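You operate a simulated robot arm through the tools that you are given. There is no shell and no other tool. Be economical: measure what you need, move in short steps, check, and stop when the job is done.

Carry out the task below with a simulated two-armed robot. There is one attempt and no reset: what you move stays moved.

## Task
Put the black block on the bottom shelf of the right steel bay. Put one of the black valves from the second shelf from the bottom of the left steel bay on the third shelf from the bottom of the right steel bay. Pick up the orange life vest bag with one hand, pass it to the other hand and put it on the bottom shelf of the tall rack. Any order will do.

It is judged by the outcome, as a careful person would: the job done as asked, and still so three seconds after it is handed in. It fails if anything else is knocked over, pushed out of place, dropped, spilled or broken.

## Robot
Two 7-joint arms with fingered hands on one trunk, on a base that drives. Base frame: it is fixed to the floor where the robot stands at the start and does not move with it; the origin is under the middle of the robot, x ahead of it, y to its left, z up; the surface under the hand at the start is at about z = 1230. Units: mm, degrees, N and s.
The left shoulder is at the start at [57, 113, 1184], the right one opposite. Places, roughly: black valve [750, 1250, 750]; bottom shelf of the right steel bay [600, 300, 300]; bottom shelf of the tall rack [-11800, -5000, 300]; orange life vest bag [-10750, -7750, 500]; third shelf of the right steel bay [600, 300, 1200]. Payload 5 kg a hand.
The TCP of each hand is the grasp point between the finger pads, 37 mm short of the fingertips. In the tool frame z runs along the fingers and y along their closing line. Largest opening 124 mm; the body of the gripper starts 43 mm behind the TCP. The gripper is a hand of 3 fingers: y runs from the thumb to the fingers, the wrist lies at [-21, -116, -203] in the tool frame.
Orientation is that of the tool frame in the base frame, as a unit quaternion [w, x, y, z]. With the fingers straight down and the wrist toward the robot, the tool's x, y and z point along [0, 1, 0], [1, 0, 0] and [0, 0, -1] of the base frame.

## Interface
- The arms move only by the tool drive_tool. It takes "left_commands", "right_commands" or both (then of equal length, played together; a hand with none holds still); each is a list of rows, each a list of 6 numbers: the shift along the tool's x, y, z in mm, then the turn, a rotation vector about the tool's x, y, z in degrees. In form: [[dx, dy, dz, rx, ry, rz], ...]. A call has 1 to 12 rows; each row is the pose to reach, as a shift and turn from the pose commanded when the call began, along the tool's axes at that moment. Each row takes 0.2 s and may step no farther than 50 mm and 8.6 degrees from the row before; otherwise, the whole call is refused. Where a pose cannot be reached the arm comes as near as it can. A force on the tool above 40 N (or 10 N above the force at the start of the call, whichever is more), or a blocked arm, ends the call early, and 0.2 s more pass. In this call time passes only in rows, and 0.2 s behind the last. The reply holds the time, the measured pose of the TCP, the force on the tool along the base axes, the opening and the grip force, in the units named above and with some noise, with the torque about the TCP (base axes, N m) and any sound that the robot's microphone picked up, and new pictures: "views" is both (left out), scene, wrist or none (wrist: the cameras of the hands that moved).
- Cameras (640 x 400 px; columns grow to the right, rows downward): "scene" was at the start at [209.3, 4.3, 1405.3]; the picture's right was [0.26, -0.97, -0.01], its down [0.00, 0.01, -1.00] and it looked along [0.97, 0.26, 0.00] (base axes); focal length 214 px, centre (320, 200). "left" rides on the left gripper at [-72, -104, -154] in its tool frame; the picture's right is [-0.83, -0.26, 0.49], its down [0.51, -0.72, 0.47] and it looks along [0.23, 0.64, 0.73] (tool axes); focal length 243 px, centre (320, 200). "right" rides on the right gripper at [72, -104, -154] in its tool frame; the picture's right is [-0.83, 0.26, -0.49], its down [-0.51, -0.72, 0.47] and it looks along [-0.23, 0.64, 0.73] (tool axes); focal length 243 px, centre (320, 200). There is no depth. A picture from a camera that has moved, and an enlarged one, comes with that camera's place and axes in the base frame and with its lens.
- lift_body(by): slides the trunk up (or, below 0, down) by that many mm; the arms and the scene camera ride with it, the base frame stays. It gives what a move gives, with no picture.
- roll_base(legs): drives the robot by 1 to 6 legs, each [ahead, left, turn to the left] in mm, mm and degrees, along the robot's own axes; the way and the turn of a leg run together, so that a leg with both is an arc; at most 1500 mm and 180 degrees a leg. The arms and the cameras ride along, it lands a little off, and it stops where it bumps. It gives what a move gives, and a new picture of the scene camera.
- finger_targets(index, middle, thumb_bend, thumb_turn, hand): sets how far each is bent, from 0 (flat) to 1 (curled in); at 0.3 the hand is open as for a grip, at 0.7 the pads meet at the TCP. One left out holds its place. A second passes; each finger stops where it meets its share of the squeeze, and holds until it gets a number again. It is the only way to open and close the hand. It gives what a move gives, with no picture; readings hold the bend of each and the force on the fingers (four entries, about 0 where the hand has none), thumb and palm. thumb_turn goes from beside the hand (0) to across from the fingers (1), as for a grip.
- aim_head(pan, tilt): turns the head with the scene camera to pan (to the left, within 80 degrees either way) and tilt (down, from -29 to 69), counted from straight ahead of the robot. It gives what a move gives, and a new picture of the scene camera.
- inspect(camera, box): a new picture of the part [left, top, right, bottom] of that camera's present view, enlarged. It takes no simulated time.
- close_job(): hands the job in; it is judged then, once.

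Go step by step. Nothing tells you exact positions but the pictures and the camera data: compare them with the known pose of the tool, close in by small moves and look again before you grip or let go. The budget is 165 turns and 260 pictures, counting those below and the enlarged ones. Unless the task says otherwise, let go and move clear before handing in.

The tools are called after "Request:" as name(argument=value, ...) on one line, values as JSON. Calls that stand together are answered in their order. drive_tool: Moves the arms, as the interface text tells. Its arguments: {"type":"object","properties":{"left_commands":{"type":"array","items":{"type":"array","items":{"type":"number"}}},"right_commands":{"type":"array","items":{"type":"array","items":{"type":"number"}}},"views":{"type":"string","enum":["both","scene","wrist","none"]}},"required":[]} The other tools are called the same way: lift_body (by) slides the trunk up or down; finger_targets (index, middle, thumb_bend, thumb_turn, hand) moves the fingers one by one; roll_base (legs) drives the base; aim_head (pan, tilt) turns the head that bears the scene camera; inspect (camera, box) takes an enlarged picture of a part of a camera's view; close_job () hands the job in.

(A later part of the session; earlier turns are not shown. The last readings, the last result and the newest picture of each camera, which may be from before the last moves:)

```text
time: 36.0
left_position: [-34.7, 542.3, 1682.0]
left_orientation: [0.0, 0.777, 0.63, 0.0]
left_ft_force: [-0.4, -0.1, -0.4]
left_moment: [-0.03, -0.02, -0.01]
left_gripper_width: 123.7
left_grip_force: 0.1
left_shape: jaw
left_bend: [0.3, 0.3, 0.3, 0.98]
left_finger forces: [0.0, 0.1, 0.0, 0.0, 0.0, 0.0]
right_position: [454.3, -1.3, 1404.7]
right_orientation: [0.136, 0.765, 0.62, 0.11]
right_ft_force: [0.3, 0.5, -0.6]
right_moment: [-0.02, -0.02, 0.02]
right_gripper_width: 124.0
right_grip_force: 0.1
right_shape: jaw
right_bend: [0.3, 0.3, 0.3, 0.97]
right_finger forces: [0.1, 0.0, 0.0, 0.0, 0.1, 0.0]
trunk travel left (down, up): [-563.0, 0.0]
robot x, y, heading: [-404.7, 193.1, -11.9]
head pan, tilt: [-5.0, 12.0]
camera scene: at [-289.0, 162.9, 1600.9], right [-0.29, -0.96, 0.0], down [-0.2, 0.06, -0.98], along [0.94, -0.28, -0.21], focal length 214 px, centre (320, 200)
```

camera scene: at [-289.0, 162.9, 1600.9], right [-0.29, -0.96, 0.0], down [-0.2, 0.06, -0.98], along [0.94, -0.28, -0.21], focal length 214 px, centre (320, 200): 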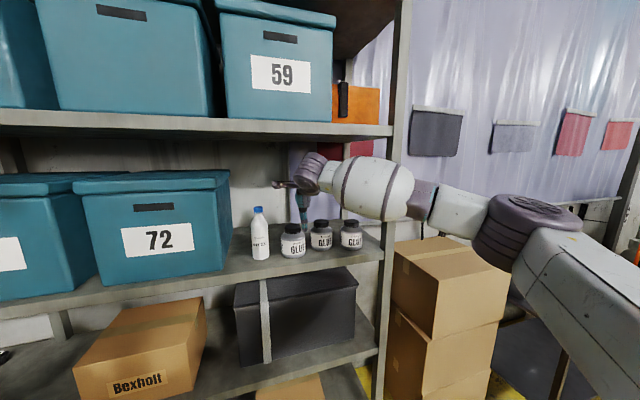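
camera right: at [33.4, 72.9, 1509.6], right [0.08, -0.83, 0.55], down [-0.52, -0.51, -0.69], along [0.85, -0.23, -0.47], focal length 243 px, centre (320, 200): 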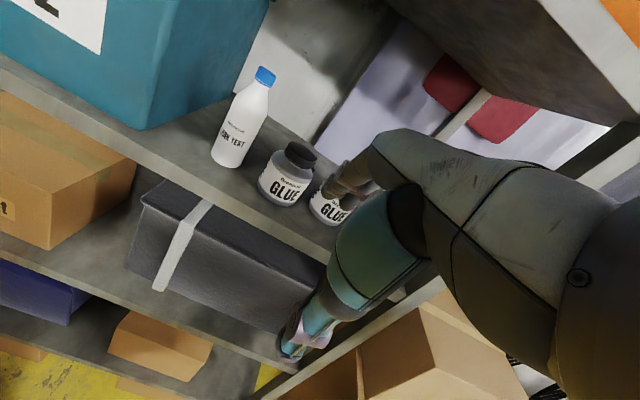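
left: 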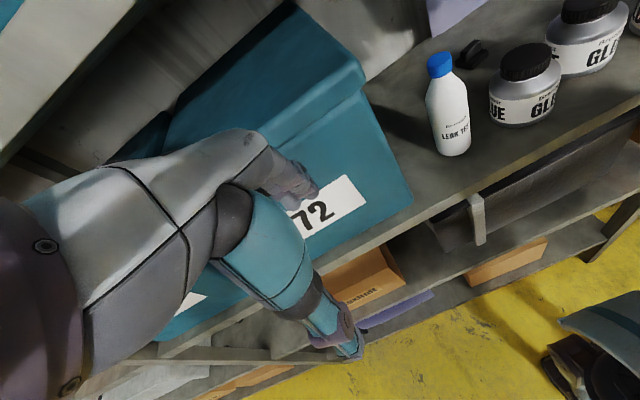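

Forearm will clear the post, and the block measures about [658, -3, 1247]. Drive in another 120 mm and look closely.

Request:
roll_base(legs=[[118, 25, 0]])

Request:
inspect(camera="right", box=[160, 130, 480, 330])

```text
time: 37.2
left_position: [74.0, 543.0, 1684.2]
left_orientation: [0.003, 0.776, 0.63, 0.004]
left_ft_force: [-1.6, 1.1, 0.6]
left_moment: [-0.03, -0.1, 0.01]
left_gripper_width: 124.1
left_grip_force: 0.0
left_shape: jaw
left_bend: [0.3, 0.3, 0.3, 0.98]
left_finger forces: [0.0, 0.0, 0.0, 0.0, 0.1, 0.0]
right_position: [565.4, 2.1, 1413.2]
right_orientation: [0.14, 0.765, 0.619, 0.113]
right_ft_force: [-0.2, -0.6, -0.2]
right_moment: [0.02, -0.03, -0.01]
right_gripper_width: 124.0
right_grip_force: 0.0
right_shape: jaw
right_bend: [0.3, 0.3, 0.3, 0.98]
right_finger forces: [0.0, 0.0, 0.0, 0.0, 0.0, 0.1]
trunk travel left (down, up): [-563.0, 0.0]
robot x, y, heading: [-286.3, 197.4, -11.5]
head pan, tilt: [-5.0, 12.0]
camera scene: at [-179.0, 163.8, 1602.3], right [-0.29, -0.96, 0.0], down [-0.19, 0.06, -0.98], along [0.94, -0.28, -0.2], focal length 214 px, centre (320, 200)
```

scene: 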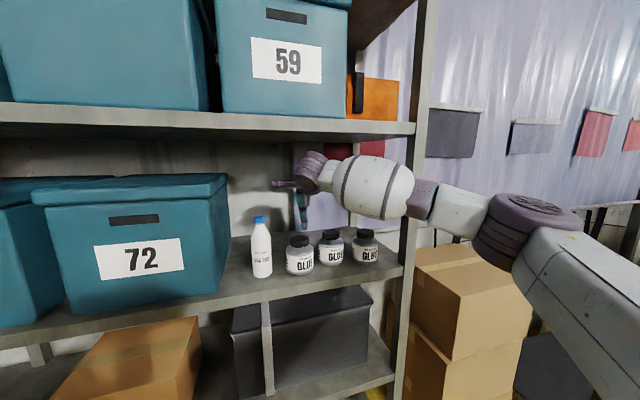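

```text
2.00 times, centred on (320, 230) of right
camera zoom: at [432.8, 103.1, 1519.6], right [-0.1, -0.83, 0.55], down [-0.6, -0.39, -0.7], along [0.79, -0.41, -0.46], focal length 485 px, centre (320, 140)
```

zoom: 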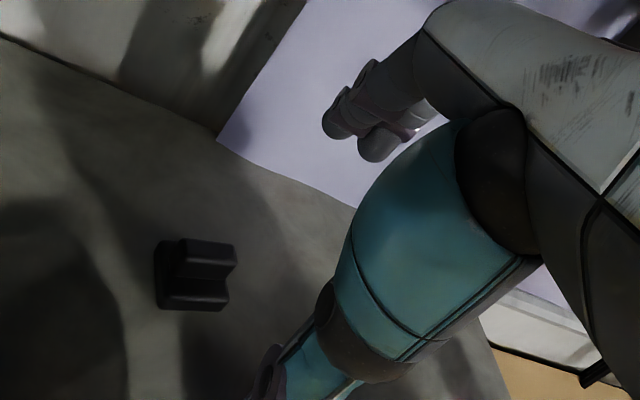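

The block is V-shaped, about 50 mm wide, centred at [656, -2], yawed about +18°. I move the hand over it and preclose the fingers a little to leave room from the jars.

Request:
roll_base(legs=[[85, 18, 0]])

Request:
finger_targets(hand="right", index=0.42, middle=0.42, thumb_bend=0.42, thumb_turn=1)

Request:
inspect(camera="right", box=[160, 130, 480, 330])

```text
time: 38.3
left_position: [157.2, 542.7, 1687.1]
left_orientation: [0.006, 0.776, 0.631, 0.006]
left_ft_force: [-2.1, -0.6, -0.6]
left_moment: [0.01, -0.16, 0.03]
left_gripper_width: 123.4
left_grip_force: 0.0
left_shape: jaw
left_bend: [0.3, 0.3, 0.3, 0.98]
left_finger forces: [0.1, 0.0, 0.0, 0.1, 0.1, 0.0]
right_position: [648.6, 1.2, 1418.3]
right_orientation: [0.141, 0.764, 0.619, 0.115]
right_ft_force: [-2.0, 0.0, 0.9]
right_moment: [-0.03, -0.05, 0.01]
right_gripper_width: 123.9
right_grip_force: 0.0
right_shape: jaw
right_bend: [0.3, 0.3, 0.3, 0.98]
right_finger forces: [0.0, 0.0, 0.0, 0.0, 0.1, 0.0]
trunk travel left (down, up): [-563.0, 0.0]
robot x, y, heading: [-198.0, 195.0, -11.9]
head pan, tilt: [-5.0, 12.0]
camera scene: at [-96.4, 162.7, 1602.8], right [-0.29, -0.96, 0.0], down [-0.19, 0.06, -0.98], along [0.94, -0.28, -0.2], focal length 214 px, centre (320, 200)
```

scene: 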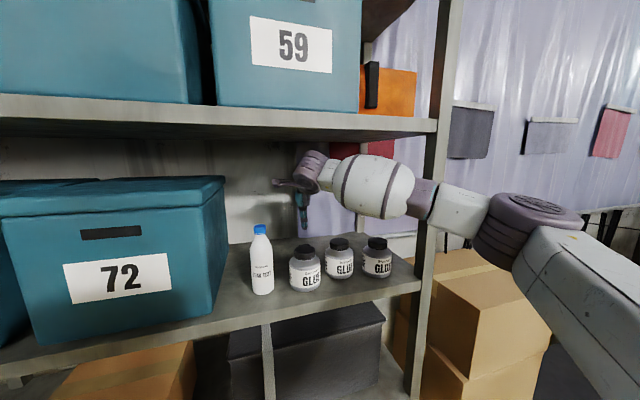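

```text
time: 39.3
left_position: [175.8, 542.0, 1681.2]
left_orientation: [-0.002, 0.776, 0.631, 0.0]
left_ft_force: [0.4, -0.3, 0.3]
left_moment: [0.01, 0.04, -0.03]
left_gripper_width: 123.9
left_grip_force: 0.1
left_shape: jaw
left_bend: [0.3, 0.3, 0.3, 0.98]
left_finger forces: [0.0, 0.0, 0.1, 0.0, 0.0, 0.0]
right_position: [663.0, -0.6, 1403.5]
right_orientation: [0.136, 0.765, 0.62, 0.109]
right_ft_force: [-0.6, 0.5, -0.9]
right_moment: [0.03, 0.02, 0.04]
right_gripper_width: 92.9
right_grip_force: 0.1
right_shape: fingers
right_bend: [0.42, 0.42, 0.42, 0.99]
right_finger forces: [0.0, 0.0, 0.0, 0.0, 0.0, 0.0]
trunk travel left (down, up): [-563.0, 0.0]
robot x, y, heading: [-199.1, 194.2, -12.2]
head pan, tilt: [-5.0, 12.0]
```

```text
2.00 times, centred on (320, 230) of right
camera zoom: at [531.9, 100.9, 1510.7], right [-0.1, -0.83, 0.55], down [-0.61, -0.39, -0.69], along [0.79, -0.41, -0.47], focal length 485 px, centre (320, 140)
```

zoom: 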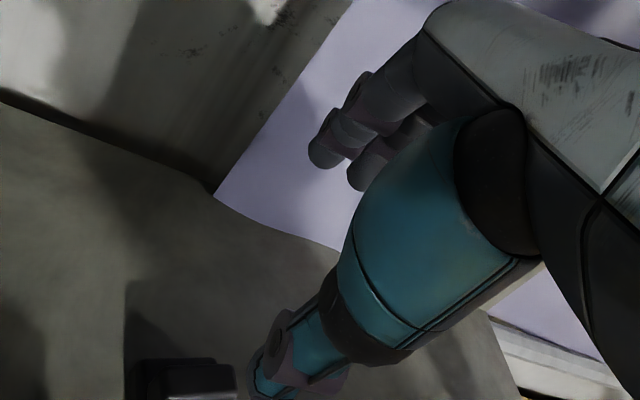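

Now rotate the hand to the block's yaw, reduce tilt to 10°, and lower to z = 1330.

Request:
drive_tool(right_commands=[[-1, -6, 13, 2, 1.6, -5.8], [-1, -12, 27, 3.9, 3.2, -11.6], [-2, -19, 40, 5.9, 4.7, -17.4], [-2, -25, 53, 7.8, 6.3, -23.2], [-3, -31, 66, 9.8, 7.9, -29]])

```text
time: 40.5
left_position: [172.6, 540.6, 1683.4]
left_orientation: [0.001, 0.776, 0.631, 0.002]
left_ft_force: [0.2, 0.0, 0.0]
left_moment: [0.0, 0.0, -0.03]
left_gripper_width: 123.8
left_grip_force: 0.1
left_shape: jaw
left_bend: [0.3, 0.3, 0.3, 0.98]
left_finger forces: [0.0, 0.0, 0.0, 0.0, 0.0, 0.1]
right_position: [652.3, -2.0, 1332.4]
right_orientation: [0.052, 0.584, 0.807, 0.072]
right_ft_force: [-0.3, 0.5, 0.2]
right_moment: [0.0, 0.01, -0.01]
right_gripper_width: 92.8
right_grip_force: 0.1
right_shape: fingers
right_bend: [0.42, 0.42, 0.42, 0.99]
right_finger forces: [0.0, 0.1, 0.1, 0.0, 0.0, 0.0]
trunk travel left (down, up): [-563.0, 0.0]
robot x, y, heading: [-196.6, 196.9, -11.9]
head pan, tilt: [-5.0, 12.0]
camera scene: at [-82.4, 161.6, 1600.8], right [-0.29, -0.96, 0.0], down [-0.2, 0.06, -0.98], along [0.94, -0.28, -0.21], focal length 214 px, centre (320, 200)
camera right: at [508.1, 24.7, 1464.4], right [0.42, -0.74, 0.53], down [-0.44, -0.68, -0.59], along [0.8, 0.02, -0.61], focal length 243 px, centre (320, 200)
```

scene: 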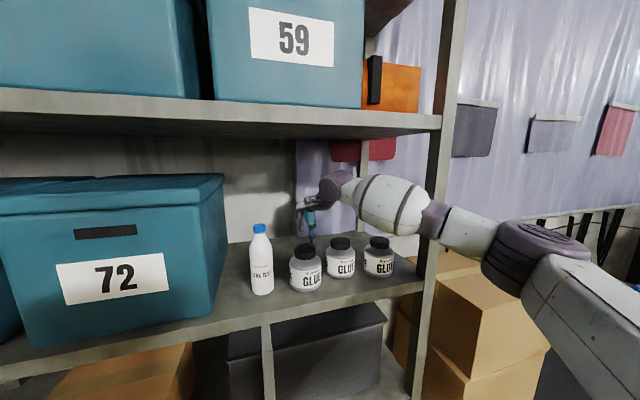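
right: 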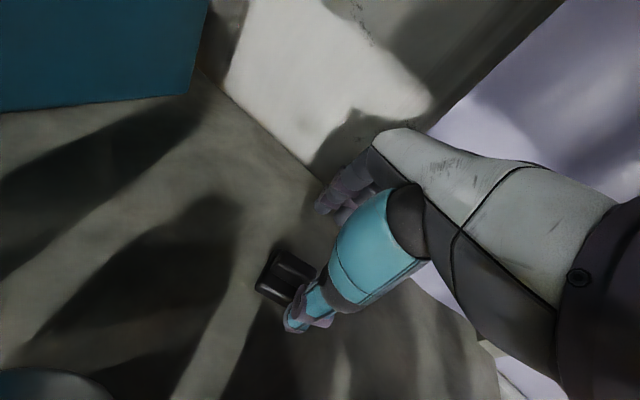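

Request:
inspect(camera="right", box=[200, 180, 400, 340])

Request:
inspect(camera="scene", box=[220, 160, 460, 310])

```text
2.50 times, centred on (300, 260) of right
camera zoom: at [508.1, 24.7, 1464.4], right [0.42, -0.74, 0.53], down [-0.44, -0.68, -0.59], along [0.8, 0.02, -0.61], focal length 606 px, centre (370, 50)
```

zoom: 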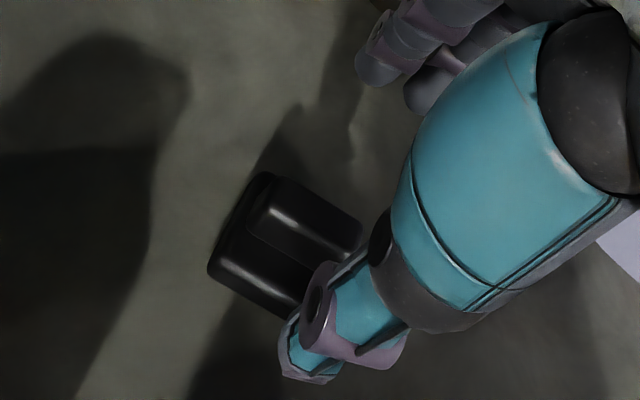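

```text
2.67 times, centred on (340, 235) of scene
camera zoom: at [-82.4, 161.6, 1600.8], right [-0.29, -0.96, 0.0], down [-0.2, 0.06, -0.98], along [0.94, -0.28, -0.21], focal length 572 px, centre (267, 107)
```

zoom: 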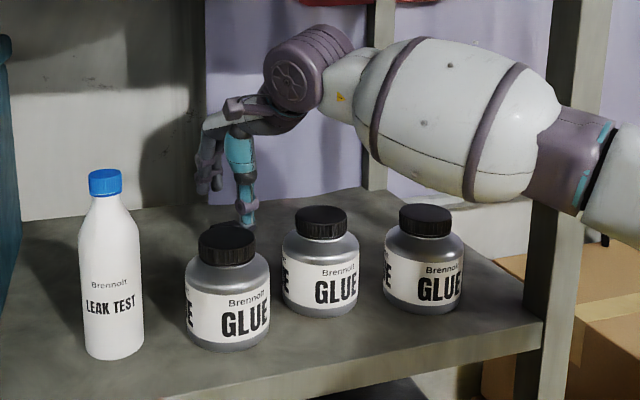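

Aligned. Block centre about [659, 2]; lower to z ≈ 1276 with the small shift and look.

Request:
drive_tool(right_commands=[[1, -1, 28, 0, 0, 0], [1, -3, 56, 0, 0, 0]], views="none")

Request:
inspect(camera="right", box=[200, 180, 400, 340])

Request:
inspect(camera="scene", box=[260, 180, 380, 280])

```text
time: 41.1
left_position: [171.3, 542.0, 1682.9]
left_orientation: [0.001, 0.776, 0.63, 0.001]
left_ft_force: [-0.2, -0.1, 0.3]
left_moment: [-0.01, -0.01, 0.01]
left_gripper_width: 123.7
left_grip_force: 0.1
left_shape: jaw
left_bend: [0.3, 0.3, 0.3, 0.98]
left_finger forces: [0.0, 0.1, 0.0, 0.0, 0.0, 0.0]
right_position: [658.0, 1.7, 1278.5]
right_orientation: [0.054, 0.585, 0.806, 0.073]
right_ft_force: [-0.1, 1.0, 7.2]
right_moment: [-0.1, 0.39, 0.03]
right_gripper_width: 93.5
right_grip_force: 3.8
right_shape: fingers
right_bend: [0.42, 0.42, 0.41, 0.99]
right_finger forces: [0.1, 0.0, 0.1, 0.0, 6.9, 0.0]
trunk travel left (down, up): [-563.0, 0.0]
robot x, y, heading: [-199.5, 201.3, -11.7]
head pan, tilt: [-5.0, 12.0]
```

```text
2.50 times, centred on (300, 260) of right
camera zoom: at [513.2, 29.1, 1411.5], right [0.42, -0.74, 0.53], down [-0.44, -0.68, -0.59], along [0.8, 0.01, -0.6], focal length 606 px, centre (370, 50)
```

zoom: 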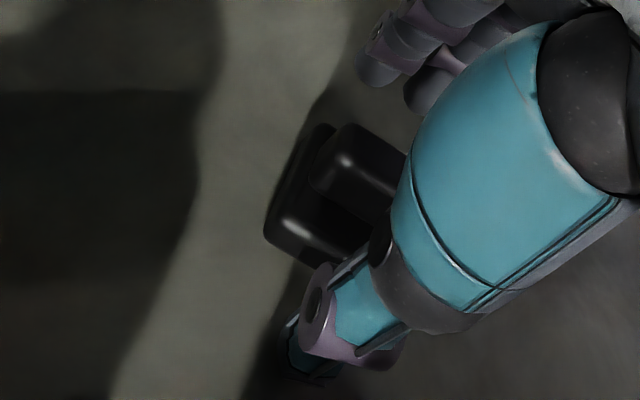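

```text
4.00 times, centred on (320, 230) of scene
camera zoom: at [-83.3, 162.0, 1601.1], right [-0.29, -0.96, 0.0], down [-0.2, 0.06, -0.98], along [0.94, -0.28, -0.21], focal length 858 px, centre (320, 80)
```

zoom: 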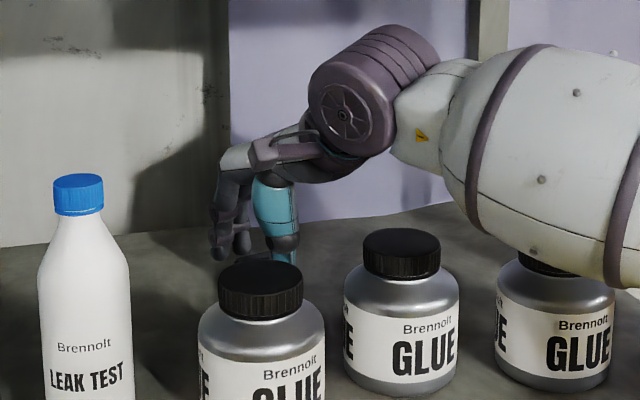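

The thumb tip touches the shelf first because of the tilt. I'll level the hand so both sides reach down evenly.

Request:
drive_tool(right_commands=[[0, 0, -6, 3, 0, 0], [0, 0, -4, 7, 0, 0], [0, 0, 0, 11, 0, 0], [0, 0, 4, 11, 0, 0]], views="none")

Request:
inspect(camera="right", box=[200, 180, 400, 340])

```text
time: 42.1
left_position: [171.1, 541.1, 1682.0]
left_orientation: [0.0, 0.776, 0.631, 0.001]
left_ft_force: [0.5, 0.4, 0.1]
left_moment: [0.01, 0.05, -0.01]
left_gripper_width: 123.9
left_grip_force: 0.1
left_shape: jaw
left_bend: [0.3, 0.3, 0.3, 0.98]
left_finger forces: [0.1, 0.1, 0.0, 0.1, 0.0, 0.0]
right_position: [660.2, 1.3, 1272.2]
right_orientation: [-0.003, 0.588, 0.809, -0.005]
right_ft_force: [0.0, -0.5, 1.1]
right_moment: [0.01, -0.01, 0.03]
right_gripper_width: 92.3
right_grip_force: 0.1
right_shape: fingers
right_bend: [0.42, 0.42, 0.42, 0.99]
right_finger forces: [0.0, 0.3, 0.0, 0.1, 0.2, 0.1]
trunk travel left (down, up): [-563.0, 0.0]
robot x, y, heading: [-199.2, 194.6, -11.8]
head pan, tilt: [-5.0, 12.0]
```

```text
2.50 times, centred on (300, 260) of right
camera zoom: at [541.1, 38.1, 1428.6], right [0.51, -0.71, 0.49], down [-0.54, -0.71, -0.46], along [0.67, -0.03, -0.74], focal length 606 px, centre (370, 50)
```

zoom: 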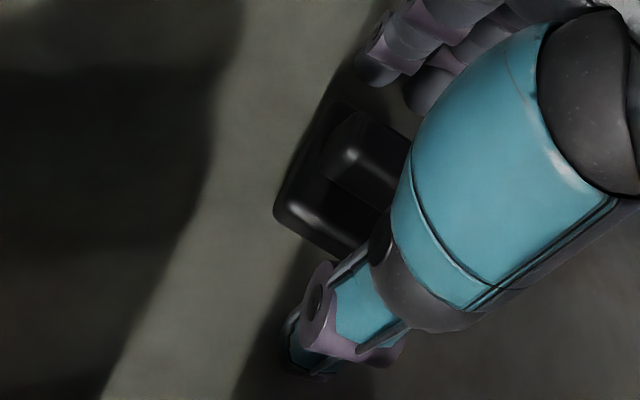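

Block sits between thumb and fingers. Close gently.

Request:
finger_targets(hand="right", index=0.7, middle=0.7, thumb_bend=0.7)

Request:
inspect(camera="right", box=[200, 180, 400, 340])

```text
time: 43.1
left_position: [171.7, 542.5, 1682.9]
left_orientation: [0.001, 0.776, 0.631, 0.001]
left_ft_force: [0.7, 0.3, -0.5]
left_moment: [0.05, 0.0, 0.01]
left_gripper_width: 123.9
left_grip_force: 0.1
left_shape: jaw
left_bend: [0.3, 0.3, 0.3, 0.98]
left_finger forces: [0.1, 0.0, 0.1, 0.0, 0.0, 0.0]
right_position: [660.6, 2.3, 1273.6]
right_orientation: [-0.002, 0.587, 0.809, -0.005]
right_ft_force: [0.2, 0.3, 1.7]
right_moment: [-0.1, 0.03, 0.03]
right_gripper_width: 51.0
right_grip_force: 21.3
right_shape: fingers
right_bend: [0.59, 0.62, 0.56, 1.0]
right_finger forces: [10.2, 11.6, 0.0, 0.0, 20.9, 0.1]
trunk travel left (down, up): [-563.0, 0.0]
robot x, y, heading: [-196.3, 195.3, -11.9]
head pan, tilt: [-5.0, 12.0]
```

```text
2.50 times, centred on (300, 260) of right
camera zoom: at [540.9, 38.6, 1428.8], right [0.51, -0.71, 0.49], down [-0.53, -0.71, -0.46], along [0.67, -0.03, -0.74], focal length 606 px, centre (370, 50)
```

zoom: 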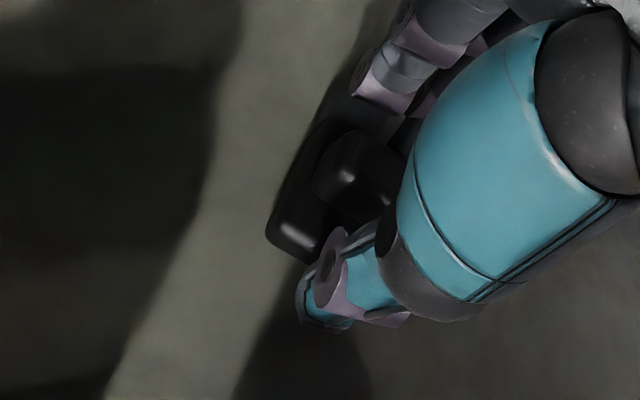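

Held at 21 N. Lift straight, then tilt back 20° while rising to z ≈ 1420.

Request:
drive_tool(right_commands=[[0, 0, -20, 0, 0, 0], [0, 0, -45, 0, 0, 0], [0, 0, -70, -5, 0, 0], [0, 0, -95, -11, 0, 0], [0, 0, -120, -17, 0, 0], [0, 0, -145, -22, 0, 0]])

```text
time: 44.5
left_position: [170.7, 542.2, 1682.4]
left_orientation: [0.001, 0.776, 0.631, 0.002]
left_ft_force: [0.2, 0.1, -0.2]
left_moment: [0.02, 0.01, 0.03]
left_gripper_width: 123.8
left_grip_force: 0.1
left_shape: jaw
left_bend: [0.3, 0.3, 0.3, 0.98]
left_finger forces: [0.1, 0.1, 0.0, 0.1, 0.1, 0.0]
right_position: [661.7, 0.2, 1419.0]
right_orientation: [0.109, 0.577, 0.795, 0.15]
right_ft_force: [0.0, 0.3, -0.9]
right_moment: [0.01, 0.01, 0.01]
right_gripper_width: 50.8
right_grip_force: 20.9
right_shape: fingers
right_bend: [0.6, 0.62, 0.55, 1.0]
right_finger forces: [10.3, 10.4, 0.1, 0.0, 21.0, 0.1]
trunk travel left (down, up): [-563.0, 0.0]
robot x, y, heading: [-199.6, 195.4, -11.7]
head pan, tilt: [-5.0, 12.0]
camera scene: at [-83.9, 162.2, 1601.0], right [-0.29, -0.96, 0.0], down [-0.2, 0.06, -0.98], along [0.94, -0.28, -0.21], focal length 214 px, centre (320, 200)
camera right: at [494.8, 20.6, 1524.4], right [0.32, -0.77, 0.56], down [-0.32, -0.64, -0.7], along [0.89, 0.05, -0.45], focal length 243 px, centre (320, 200)
```

scene: 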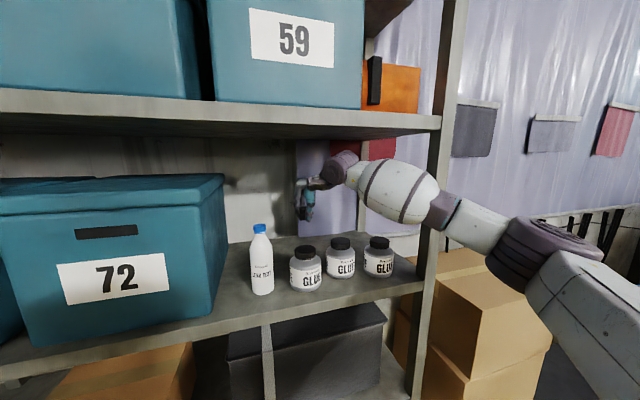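
right: 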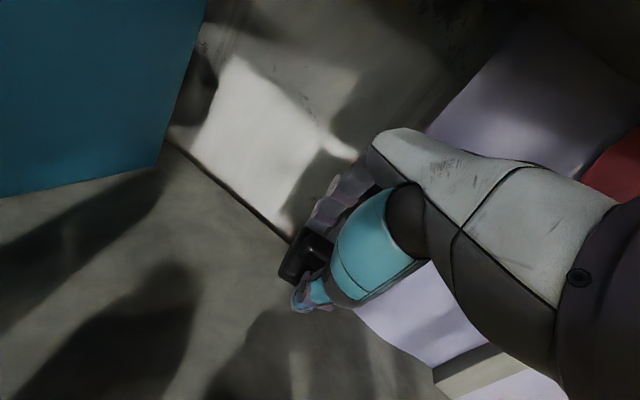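

Block lifted clear. Now back straight out of the bay.

Request:
roll_base(legs=[[-245, -52, 0], [-260, -55, 0]])

Request:
aim_head(pan=0, tilt=30)

```text
time: 47.9
left_position: [-341.0, 540.5, 1679.9]
left_orientation: [-0.003, 0.774, 0.633, -0.002]
left_ft_force: [0.4, 0.2, 0.0]
left_moment: [-0.02, 0.03, -0.02]
left_gripper_width: 124.1
left_grip_force: 0.1
left_shape: jaw
left_bend: [0.3, 0.3, 0.3, 0.98]
left_finger forces: [0.0, 0.1, 0.0, 0.0, 0.0, 0.1]
right_position: [149.9, -0.2, 1412.4]
right_orientation: [0.106, 0.576, 0.797, 0.147]
right_ft_force: [0.9, 0.1, -1.5]
right_moment: [0.01, 0.07, 0.04]
right_gripper_width: 51.1
right_grip_force: 20.9
right_shape: fingers
right_bend: [0.6, 0.62, 0.55, 1.0]
right_finger forces: [10.3, 10.6, 0.1, 0.0, 21.1, 0.1]
trunk travel left (down, up): [-563.0, 0.0]
robot x, y, heading: [-718.5, 192.4, -11.6]
head pan, tilt: [-5.0, 12.0]
camera scene: at [-595.1, 159.3, 1599.9], right [-0.28, -0.96, 0.0], down [-0.2, 0.06, -0.98], along [0.94, -0.28, -0.21], focal length 214 px, centre (320, 200)
```

scene: 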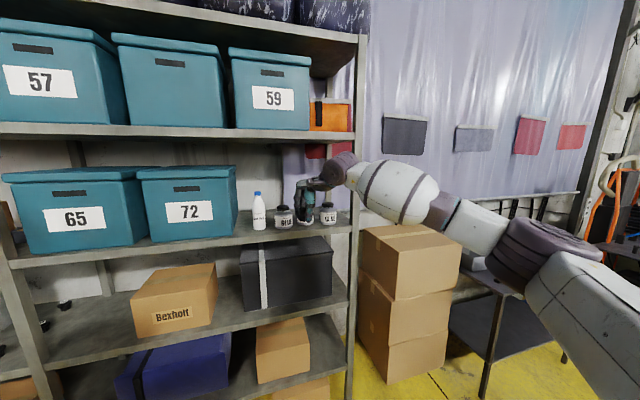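

```text
time: 48.7
left_position: [-348.1, 539.6, 1681.8]
left_orientation: [0.0, 0.774, 0.633, 0.002]
left_ft_force: [-0.1, 0.0, 0.8]
left_moment: [-0.04, -0.02, 0.0]
left_gripper_width: 123.7
left_grip_force: 0.0
left_shape: jaw
left_bend: [0.3, 0.3, 0.3, 0.98]
left_finger forces: [0.0, 0.0, 0.1, 0.0, 0.0, 0.0]
right_position: [145.9, 0.6, 1416.7]
right_orientation: [0.108, 0.576, 0.797, 0.148]
right_ft_force: [-0.6, 0.8, -0.7]
right_moment: [0.02, 0.0, -0.01]
right_gripper_width: 51.0
right_grip_force: 21.0
right_shape: fingers
right_bend: [0.6, 0.62, 0.55, 1.0]
right_finger forces: [10.2, 10.5, 0.0, 0.0, 21.1, 0.0]
trunk travel left (down, up): [-563.0, 0.0]
robot x, y, heading: [-713.8, 193.7, -11.4]
head pan, tilt: [0.0, 30.0]
camera scene: at [-602.0, 168.1, 1571.8], right [-0.2, -0.98, 0.0], down [-0.49, 0.1, -0.87], along [0.85, -0.17, -0.5], focal length 214 px, centre (320, 200)
```

scene: 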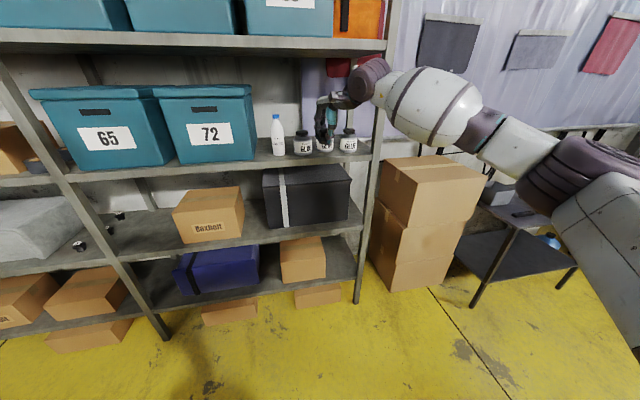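

The bottom shelf has free space between the carton and the right post (y about -90 to -300). I lower the trunk fully here in the open.

Request:
lift_body(by=-560)

Request:
aim_head(pan=-8, tilt=15)

```text
refused: -560 is not a number from -400 to 400
```

```text
time: 49.4
left_position: [-348.8, 541.3, 1681.5]
left_orientation: [0.0, 0.774, 0.633, 0.001]
left_ft_force: [-1.2, -0.7, -0.4]
left_moment: [-0.01, -0.01, -0.01]
left_gripper_width: 123.8
left_grip_force: 0.0
left_shape: jaw
left_bend: [0.3, 0.3, 0.3, 0.98]
left_finger forces: [0.0, 0.0, 0.0, 0.1, 0.0, 0.0]
right_position: [145.8, 1.2, 1417.4]
right_orientation: [0.109, 0.576, 0.796, 0.148]
right_ft_force: [0.5, -0.4, 0.2]
right_moment: [0.0, 0.02, 0.01]
right_gripper_width: 51.0
right_grip_force: 21.3
right_shape: fingers
right_bend: [0.6, 0.62, 0.55, 1.0]
right_finger forces: [10.3, 10.5, 0.0, 0.0, 21.0, 0.0]
trunk travel left (down, up): [-563.0, 0.0]
robot x, y, heading: [-718.5, 192.5, -11.4]
head pan, tilt: [-8.0, 15.0]
camera scene: at [-603.2, 155.4, 1596.0], right [-0.33, -0.94, 0.0], down [-0.24, 0.09, -0.97], along [0.91, -0.32, -0.26], focal length 214 px, centre (320, 200)
```

scene: 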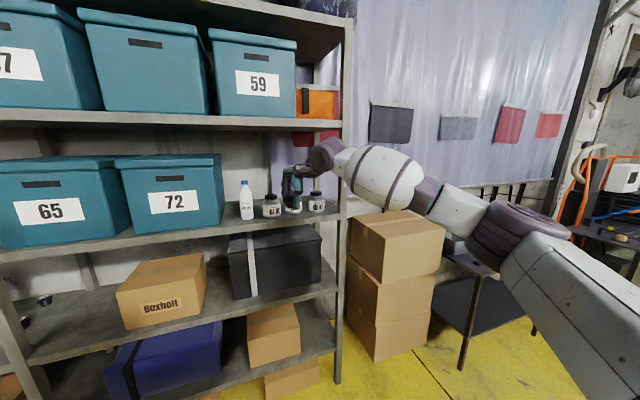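

Request:
lift_body(by=-300)

Request:
lift_body(by=-260)

Request:
drive_tool(right_commands=[[2, -21, 35, 2, 0, 0], [5, -41, 70, 4, 0, 0], [7, -62, 104, 6, 0, 0], [9, -82, 139, 8, 0, 0], [12, -103, 174, 11, 0, 0], [14, -124, 209, 13, 0, 0], [16, -144, 244, 15, 0, 0], [18, -165, 278, 17, 0, 0], [21, -185, 313, 19, 0, 0], [23, -206, 348, 21, 0, 0]])

```text
time: 52.4
left_position: [-349.1, 539.6, 1382.6]
left_orientation: [0.0, 0.775, 0.632, 0.001]
left_ft_force: [0.6, -0.5, 0.4]
left_moment: [0.0, -0.03, 0.04]
left_gripper_width: 123.9
left_grip_force: 0.0
left_shape: jaw
left_bend: [0.3, 0.3, 0.3, 0.98]
left_finger forces: [0.0, 0.0, 0.0, 0.0, 0.1, 0.1]
right_position: [144.5, 0.9, 1117.2]
right_orientation: [0.109, 0.576, 0.796, 0.148]
right_ft_force: [-0.5, 0.1, -0.6]
right_moment: [-0.02, 0.0, -0.03]
right_gripper_width: 50.8
right_grip_force: 21.4
right_shape: fingers
right_bend: [0.6, 0.62, 0.55, 1.0]
right_finger forces: [10.4, 10.4, 0.0, 0.1, 21.0, 0.0]
trunk travel left (down, up): [-263.0, 300.0]
robot x, y, heading: [-716.4, 192.0, -11.6]
head pan, tilt: [-8.0, 15.0]
```

```text
time: 55.1
left_position: [-347.6, 540.6, 1121.6]
left_orientation: [0.0, 0.775, 0.632, 0.001]
left_ft_force: [-0.9, 0.2, -0.3]
left_moment: [-0.02, -0.02, -0.01]
left_gripper_width: 123.9
left_grip_force: 0.0
left_shape: jaw
left_bend: [0.3, 0.3, 0.3, 0.98]
left_finger forces: [0.0, 0.0, 0.1, 0.0, 0.0, 0.2]
right_position: [144.5, 1.5, 858.2]
right_orientation: [0.108, 0.575, 0.797, 0.15]
right_ft_force: [-0.1, 0.3, 0.1]
right_moment: [-0.04, -0.03, 0.01]
right_gripper_width: 50.9
right_grip_force: 20.9
right_shape: fingers
right_bend: [0.6, 0.62, 0.55, 1.0]
right_finger forces: [10.4, 10.4, 0.0, 0.1, 21.0, 0.1]
trunk travel left (down, up): [-3.0, 560.0]
robot x, y, heading: [-718.9, 189.5, -11.7]
head pan, tilt: [-8.0, 15.0]
```

```text
time: 57.3
left_position: [-347.5, 540.5, 1121.5]
left_orientation: [0.0, 0.774, 0.633, 0.001]
left_ft_force: [-0.1, 1.4, 1.2]
left_moment: [-0.02, -0.01, 0.02]
left_gripper_width: 124.0
left_grip_force: 0.1
left_shape: jaw
left_bend: [0.3, 0.3, 0.3, 0.98]
left_finger forces: [0.0, 0.0, 0.0, 0.0, 0.1, 0.0]
right_position: [75.0, 1.5, 458.6]
right_orientation: [0.002, 0.586, 0.81, 0.001]
right_ft_force: [-0.4, 0.6, -0.6]
right_moment: [0.01, 0.01, 0.02]
right_gripper_width: 50.5
right_grip_force: 21.3
right_shape: fingers
right_bend: [0.6, 0.62, 0.55, 1.0]
right_finger forces: [10.3, 10.4, 0.0, 0.1, 20.8, 0.0]
trunk travel left (down, up): [-3.0, 560.0]
robot x, y, heading: [-719.0, 193.8, -11.4]
head pan, tilt: [-8.0, 15.0]
camera scene: at [-368.5, 107.6, 987.6], right [-0.33, -0.94, 0.0], down [-0.24, 0.09, -0.97], along [0.91, -0.32, -0.26], focal length 214 px, centre (320, 200)
camera right: at [-46.1, 36.6, 612.3], right [0.51, -0.71, 0.49], down [-0.52, -0.71, -0.47], along [0.68, -0.02, -0.73], focal length 243 px, centre (320, 200)
```

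scene: 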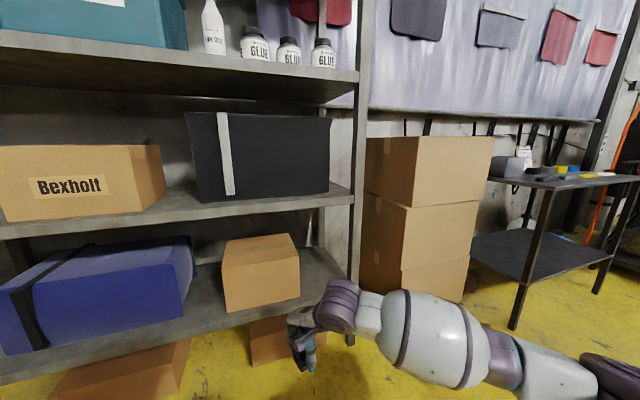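
right: 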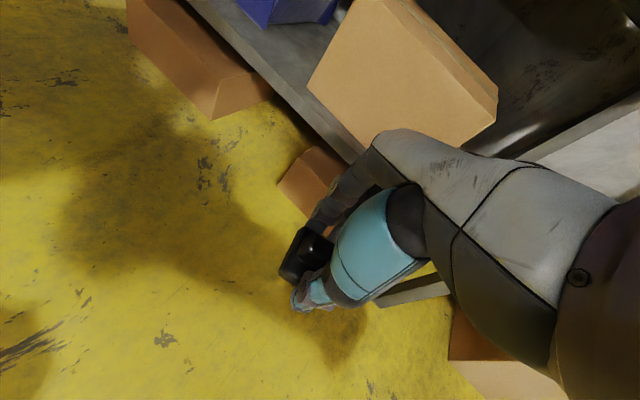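

Request:
inspect(camera="scene", box=[200, 200, 380, 350])

Request:
inspect(camera="right", box=[220, 180, 420, 340])

```text
2.67 times, centred on (290, 275) of scene
camera zoom: at [-368.5, 107.6, 987.6], right [-0.33, -0.94, 0.0], down [-0.24, 0.09, -0.97], along [0.91, -0.32, -0.26], focal length 572 px, centre (400, 0)
```

zoom: 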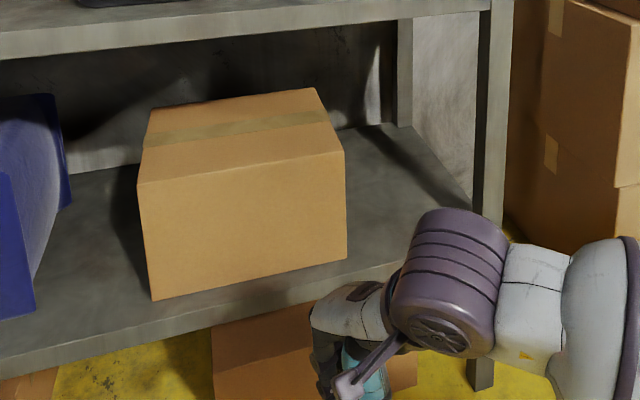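

```text
2.50 times, centred on (320, 260) of right
camera zoom: at [-46.1, 36.6, 612.3], right [0.51, -0.71, 0.49], down [-0.52, -0.71, -0.47], along [0.68, -0.02, -0.73], focal length 606 px, centre (320, 50)
```

zoom: 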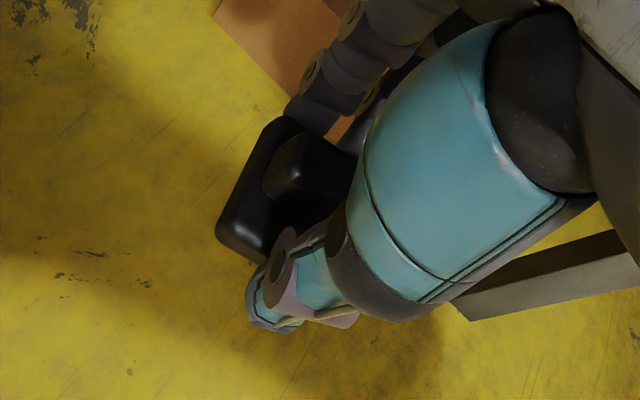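

Shelf surface is at about z = 300; carton's right edge is y ≈ -80 and the post's inner edge y ≈ -292. I'll turn the base so the forearm comes in from the front, then drive toward [450, -195].

Request:
roll_base(legs=[[0, 0, -20.5], [270, 222, 0]])

Request:
inspect(camera="right", box=[0, 0, 640, 400])

```text
time: 61.0
left_position: [98.6, 433.9, 1121.3]
left_orientation: [0.0, 0.877, 0.481, 0.002]
left_ft_force: [-0.5, 0.0, 0.7]
left_moment: [0.01, 0.04, 0.03]
left_gripper_width: 123.9
left_grip_force: 0.0
left_shape: jaw
left_bend: [0.3, 0.3, 0.3, 0.98]
left_finger forces: [0.1, 0.0, 0.1, 0.0, 0.0, 0.0]
right_position: [300.1, -218.7, 459.3]
right_orientation: [0.002, 0.723, 0.691, 0.0]
right_ft_force: [0.8, 0.2, -0.6]
right_moment: [-0.01, 0.02, 0.02]
right_gripper_width: 50.5
right_grip_force: 20.4
right_shape: fingers
right_bend: [0.6, 0.62, 0.55, 1.0]
right_finger forces: [10.2, 10.3, 0.0, 0.0, 20.7, 0.1]
trunk travel left (down, up): [-3.0, 560.0]
robot x, y, heading: [-369.0, 240.4, -32.2]
head pan, tilt: [-8.0, 15.0]
camera scene: at [-74.2, 38.0, 987.6], right [-0.65, -0.76, 0.0], down [-0.2, 0.17, -0.97], along [0.74, -0.63, -0.26], focal length 214 px, centre (320, 200)
```

scene: 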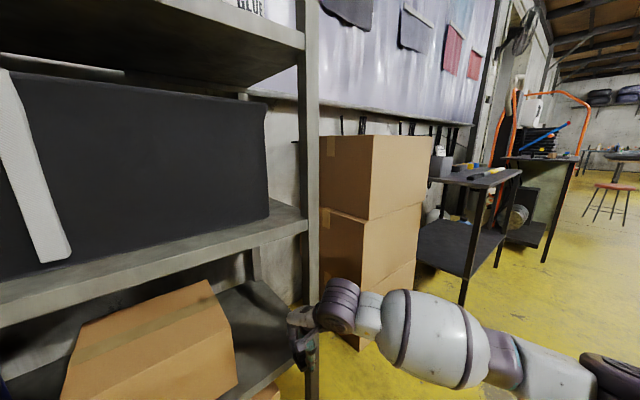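

```text
1.00 times, centred on (320, 200) of right (not enlarged: the box is as wide or as high as the picture)
camera zoom: at [201.7, -142.9, 612.5], right [0.22, -0.84, 0.49], down [-0.74, -0.47, -0.47], along [0.63, -0.26, -0.73], focal length 243 px, centre (320, 200)
```

zoom: 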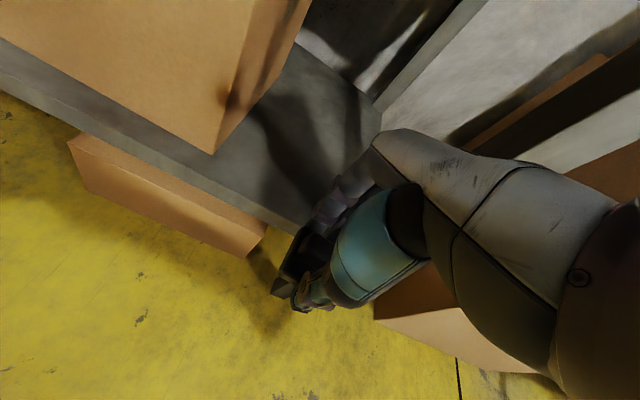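

Request:
roll_base(legs=[[111, 105, 0]])

Request:
inspect(camera="right", box=[0, 0, 640, 400])

```text
time: 62.6
left_position: [251.2, 463.5, 1121.3]
left_orientation: [-0.001, 0.876, 0.482, 0.001]
left_ft_force: [0.0, 0.2, -0.5]
left_moment: [0.0, 0.02, 0.02]
left_gripper_width: 123.7
left_grip_force: 0.0
left_shape: jaw
left_bend: [0.3, 0.3, 0.3, 0.98]
left_finger forces: [0.0, 0.0, 0.0, 0.0, 0.0, 0.0]
right_position: [453.7, -191.8, 458.2]
right_orientation: [0.001, 0.722, 0.691, 0.0]
right_ft_force: [1.2, 0.9, -0.7]
right_moment: [-0.01, -0.02, 0.0]
right_gripper_width: 50.6
right_grip_force: 20.5
right_shape: fingers
right_bend: [0.6, 0.62, 0.55, 1.0]
right_finger forces: [10.3, 10.3, 0.0, 0.1, 20.6, 0.1]
trunk travel left (down, up): [-3.0, 560.0]
robot x, y, heading: [-216.1, 268.1, -32.6]
head pan, tilt: [-8.0, 15.0]
camera scene: at [77.6, 65.8, 987.6], right [-0.65, -0.76, 0.0], down [-0.2, 0.17, -0.97], along [0.74, -0.63, -0.26], focal length 214 px, centre (320, 200)
```

scene: 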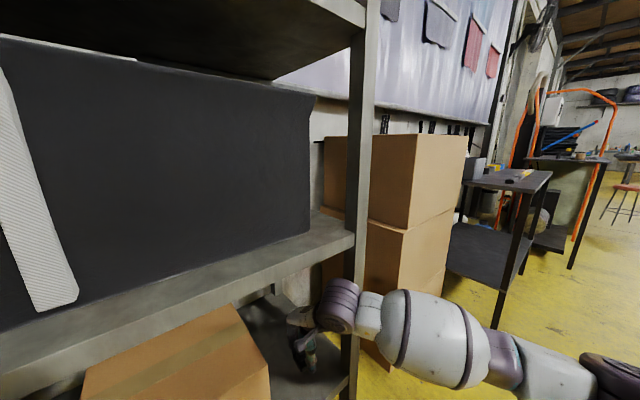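

```text
1.00 times, centred on (320, 200) of right (not enlarged: the box is as wide or as high as the picture)
camera zoom: at [353.3, -115.5, 612.4], right [0.22, -0.84, 0.49], down [-0.74, -0.47, -0.47], along [0.63, -0.26, -0.73], focal length 243 px, centre (320, 200)
```

zoom: 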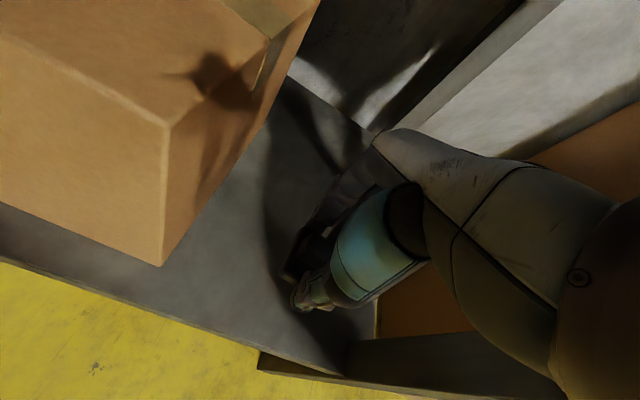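

Over the free spot. Lower in steps until the block touches the shelf.

Request:
drive_tool(right_commands=[[0, 0, 35, 0, 0, 0], [0, 0, 70, 0, 0, 0], [0, 0, 98, 0, 0, 0]], views="wrist")

Request:
drive_tool(right_commands=[[0, 0, 3, 0, 0, 0], [0, 0, 6, 0, 0, 0], [0, 0, 9, 0, 0, 0]], views="none")

```text
time: 63.4
left_position: [247.6, 465.7, 1122.3]
left_orientation: [0.002, 0.876, 0.482, 0.002]
left_ft_force: [-0.5, 0.3, 0.2]
left_moment: [-0.02, -0.02, -0.05]
left_gripper_width: 123.8
left_grip_force: 0.1
left_shape: jaw
left_bend: [0.3, 0.3, 0.3, 0.98]
left_finger forces: [0.0, 0.0, 0.1, 0.0, 0.0, 0.0]
right_position: [455.0, -191.7, 371.3]
right_orientation: [0.006, 0.723, 0.691, 0.004]
right_ft_force: [6.5, -2.0, 32.1]
right_moment: [-0.12, -0.44, -0.04]
right_gripper_width: 48.4
right_grip_force: 30.0
right_shape: fingers
right_bend: [0.61, 0.63, 0.56, 1.0]
right_finger forces: [12.6, 29.4, 0.1, 0.1, 19.1, 0.1]
trunk travel left (down, up): [-3.0, 560.0]
robot x, y, heading: [-215.4, 266.2, -32.4]
head pan, tilt: [-8.0, 15.0]
camera right: at [352.2, -114.6, 523.0], right [0.22, -0.84, 0.5], down [-0.74, -0.48, -0.48], along [0.64, -0.26, -0.72], focal length 243 px, centre (320, 200)
```

right: 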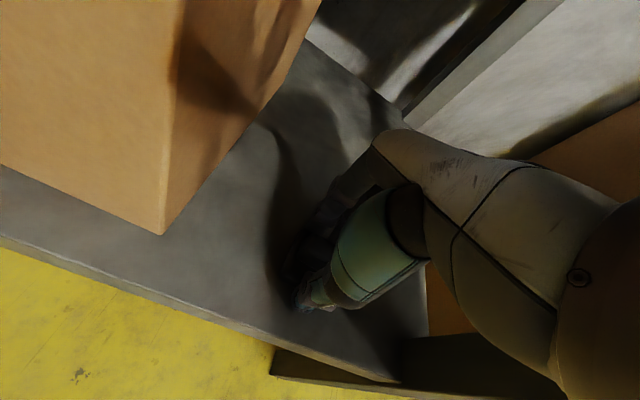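

```text
time: 63.8
left_position: [250.3, 462.8, 1122.1]
left_orientation: [-0.001, 0.877, 0.481, 0.0]
left_ft_force: [0.4, -1.3, -0.3]
left_moment: [0.0, 0.02, -0.01]
left_gripper_width: 123.9
left_grip_force: 0.2
left_shape: jaw
left_bend: [0.3, 0.3, 0.3, 0.98]
left_finger forces: [0.1, 0.0, 0.0, 0.0, 0.1, 0.1]
right_position: [456.0, -190.9, 371.6]
right_orientation: [0.007, 0.722, 0.691, 0.006]
right_ft_force: [-4.2, 1.8, 16.8]
right_moment: [-0.05, 0.34, -0.02]
right_gripper_width: 47.7
right_grip_force: 25.3
right_shape: fingers
right_bend: [0.62, 0.64, 0.56, 1.0]
right_finger forces: [7.9, 19.0, 0.0, 0.0, 23.3, 0.0]
trunk travel left (down, up): [-3.0, 560.0]
robot x, y, heading: [-221.4, 269.3, -32.4]
head pan, tilt: [-8.0, 15.0]
stopped in row 1 (right hand): the force on the tool passed its limit at 47 N (the readings are from after the stop); the commanded pose is now the measured one
```

Contact at TCP z ≈ 371 (shelf ≈ 328). Ease up 2 mm, then open.

Request:
drive_tool(right_commands=[[0, 0, -2, 0, 0, 0]], views="none")

Request:
finger_targets(hand="right", index=0.42, middle=0.42, thumb_bend=0.42)

Request:
drive_tool(right_commands=[[0, 0, -20, 0, 0, 0], [0, 0, -50, 0, 0, 0], [0, 0, -85, 0, 0, 0]], views="wrist")

```text
time: 64.2
left_position: [249.3, 462.7, 1122.7]
left_orientation: [0.0, 0.876, 0.482, 0.0]
left_ft_force: [1.0, -0.1, 0.0]
left_moment: [0.0, -0.03, -0.02]
left_gripper_width: 124.0
left_grip_force: 0.1
left_shape: jaw
left_bend: [0.3, 0.3, 0.3, 0.98]
left_finger forces: [0.0, 0.0, 0.0, 0.0, 0.1, 0.1]
right_position: [456.6, -191.8, 371.2]
right_orientation: [0.006, 0.723, 0.691, 0.005]
right_ft_force: [0.8, 0.1, 10.3]
right_moment: [-0.1, -0.02, 0.02]
right_gripper_width: 47.7
right_grip_force: 23.5
right_shape: fingers
right_bend: [0.62, 0.64, 0.56, 1.0]
right_finger forces: [9.3, 17.8, 0.1, 0.0, 20.0, 0.0]
trunk travel left (down, up): [-3.0, 560.0]
robot x, y, heading: [-221.2, 269.6, -32.5]
head pan, tilt: [-8.0, 15.0]
```

```text
time: 65.2
left_position: [249.2, 463.8, 1122.7]
left_orientation: [0.0, 0.877, 0.481, 0.001]
left_ft_force: [-0.6, 0.0, 0.3]
left_moment: [0.0, 0.01, 0.04]
left_gripper_width: 123.7
left_grip_force: 0.0
left_shape: jaw
left_bend: [0.3, 0.3, 0.3, 0.98]
left_finger forces: [0.0, 0.0, 0.0, 0.1, 0.0, 0.1]
right_position: [455.9, -192.9, 371.2]
right_orientation: [0.006, 0.723, 0.691, 0.004]
right_ft_force: [-2.7, 0.4, 9.4]
right_moment: [-0.07, -0.28, -0.04]
right_gripper_width: 91.7
right_grip_force: 4.1
right_shape: fingers
right_bend: [0.42, 0.44, 0.42, 0.99]
right_finger forces: [0.1, 8.4, 0.0, 0.0, 0.0, 0.0]
trunk travel left (down, up): [-3.0, 560.0]
robot x, y, heading: [-214.5, 271.6, -32.4]
head pan, tilt: [-8.0, 15.0]
```

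```text
time: 66.0
left_position: [250.6, 462.6, 1121.6]
left_orientation: [0.0, 0.876, 0.482, 0.001]
left_ft_force: [-0.5, 0.6, -0.5]
left_moment: [-0.04, -0.03, -0.01]
left_gripper_width: 123.9
left_grip_force: 0.0
left_shape: jaw
left_bend: [0.3, 0.3, 0.3, 0.98]
left_finger forces: [0.0, 0.0, 0.0, 0.1, 0.1, 0.1]
right_position: [454.4, -192.3, 455.7]
right_orientation: [0.006, 0.722, 0.691, 0.004]
right_ft_force: [-1.1, 0.6, -0.4]
right_moment: [-0.01, -0.02, -0.01]
right_gripper_width: 92.1
right_grip_force: 0.0
right_shape: fingers
right_bend: [0.42, 0.42, 0.42, 0.99]
right_finger forces: [0.1, 0.0, 0.0, 0.0, 0.1, 0.1]
trunk travel left (down, up): [-3.0, 560.0]
robot x, y, heading: [-220.2, 272.5, -32.4]
head pan, tilt: [-8.0, 15.0]
camera right: at [351.9, -116.1, 607.7], right [0.22, -0.84, 0.5], down [-0.74, -0.47, -0.48], along [0.64, -0.26, -0.72], focal length 243 px, centre (320, 200)
```

right: 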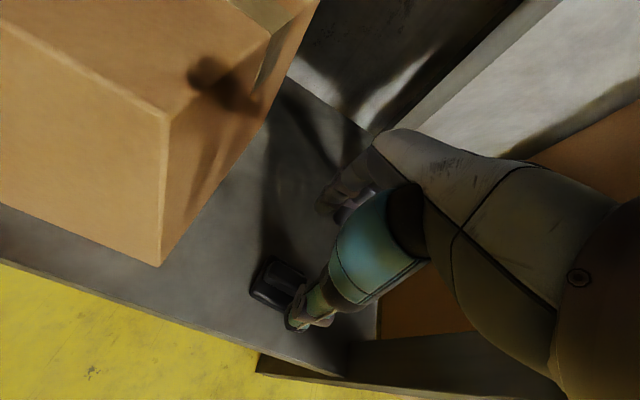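

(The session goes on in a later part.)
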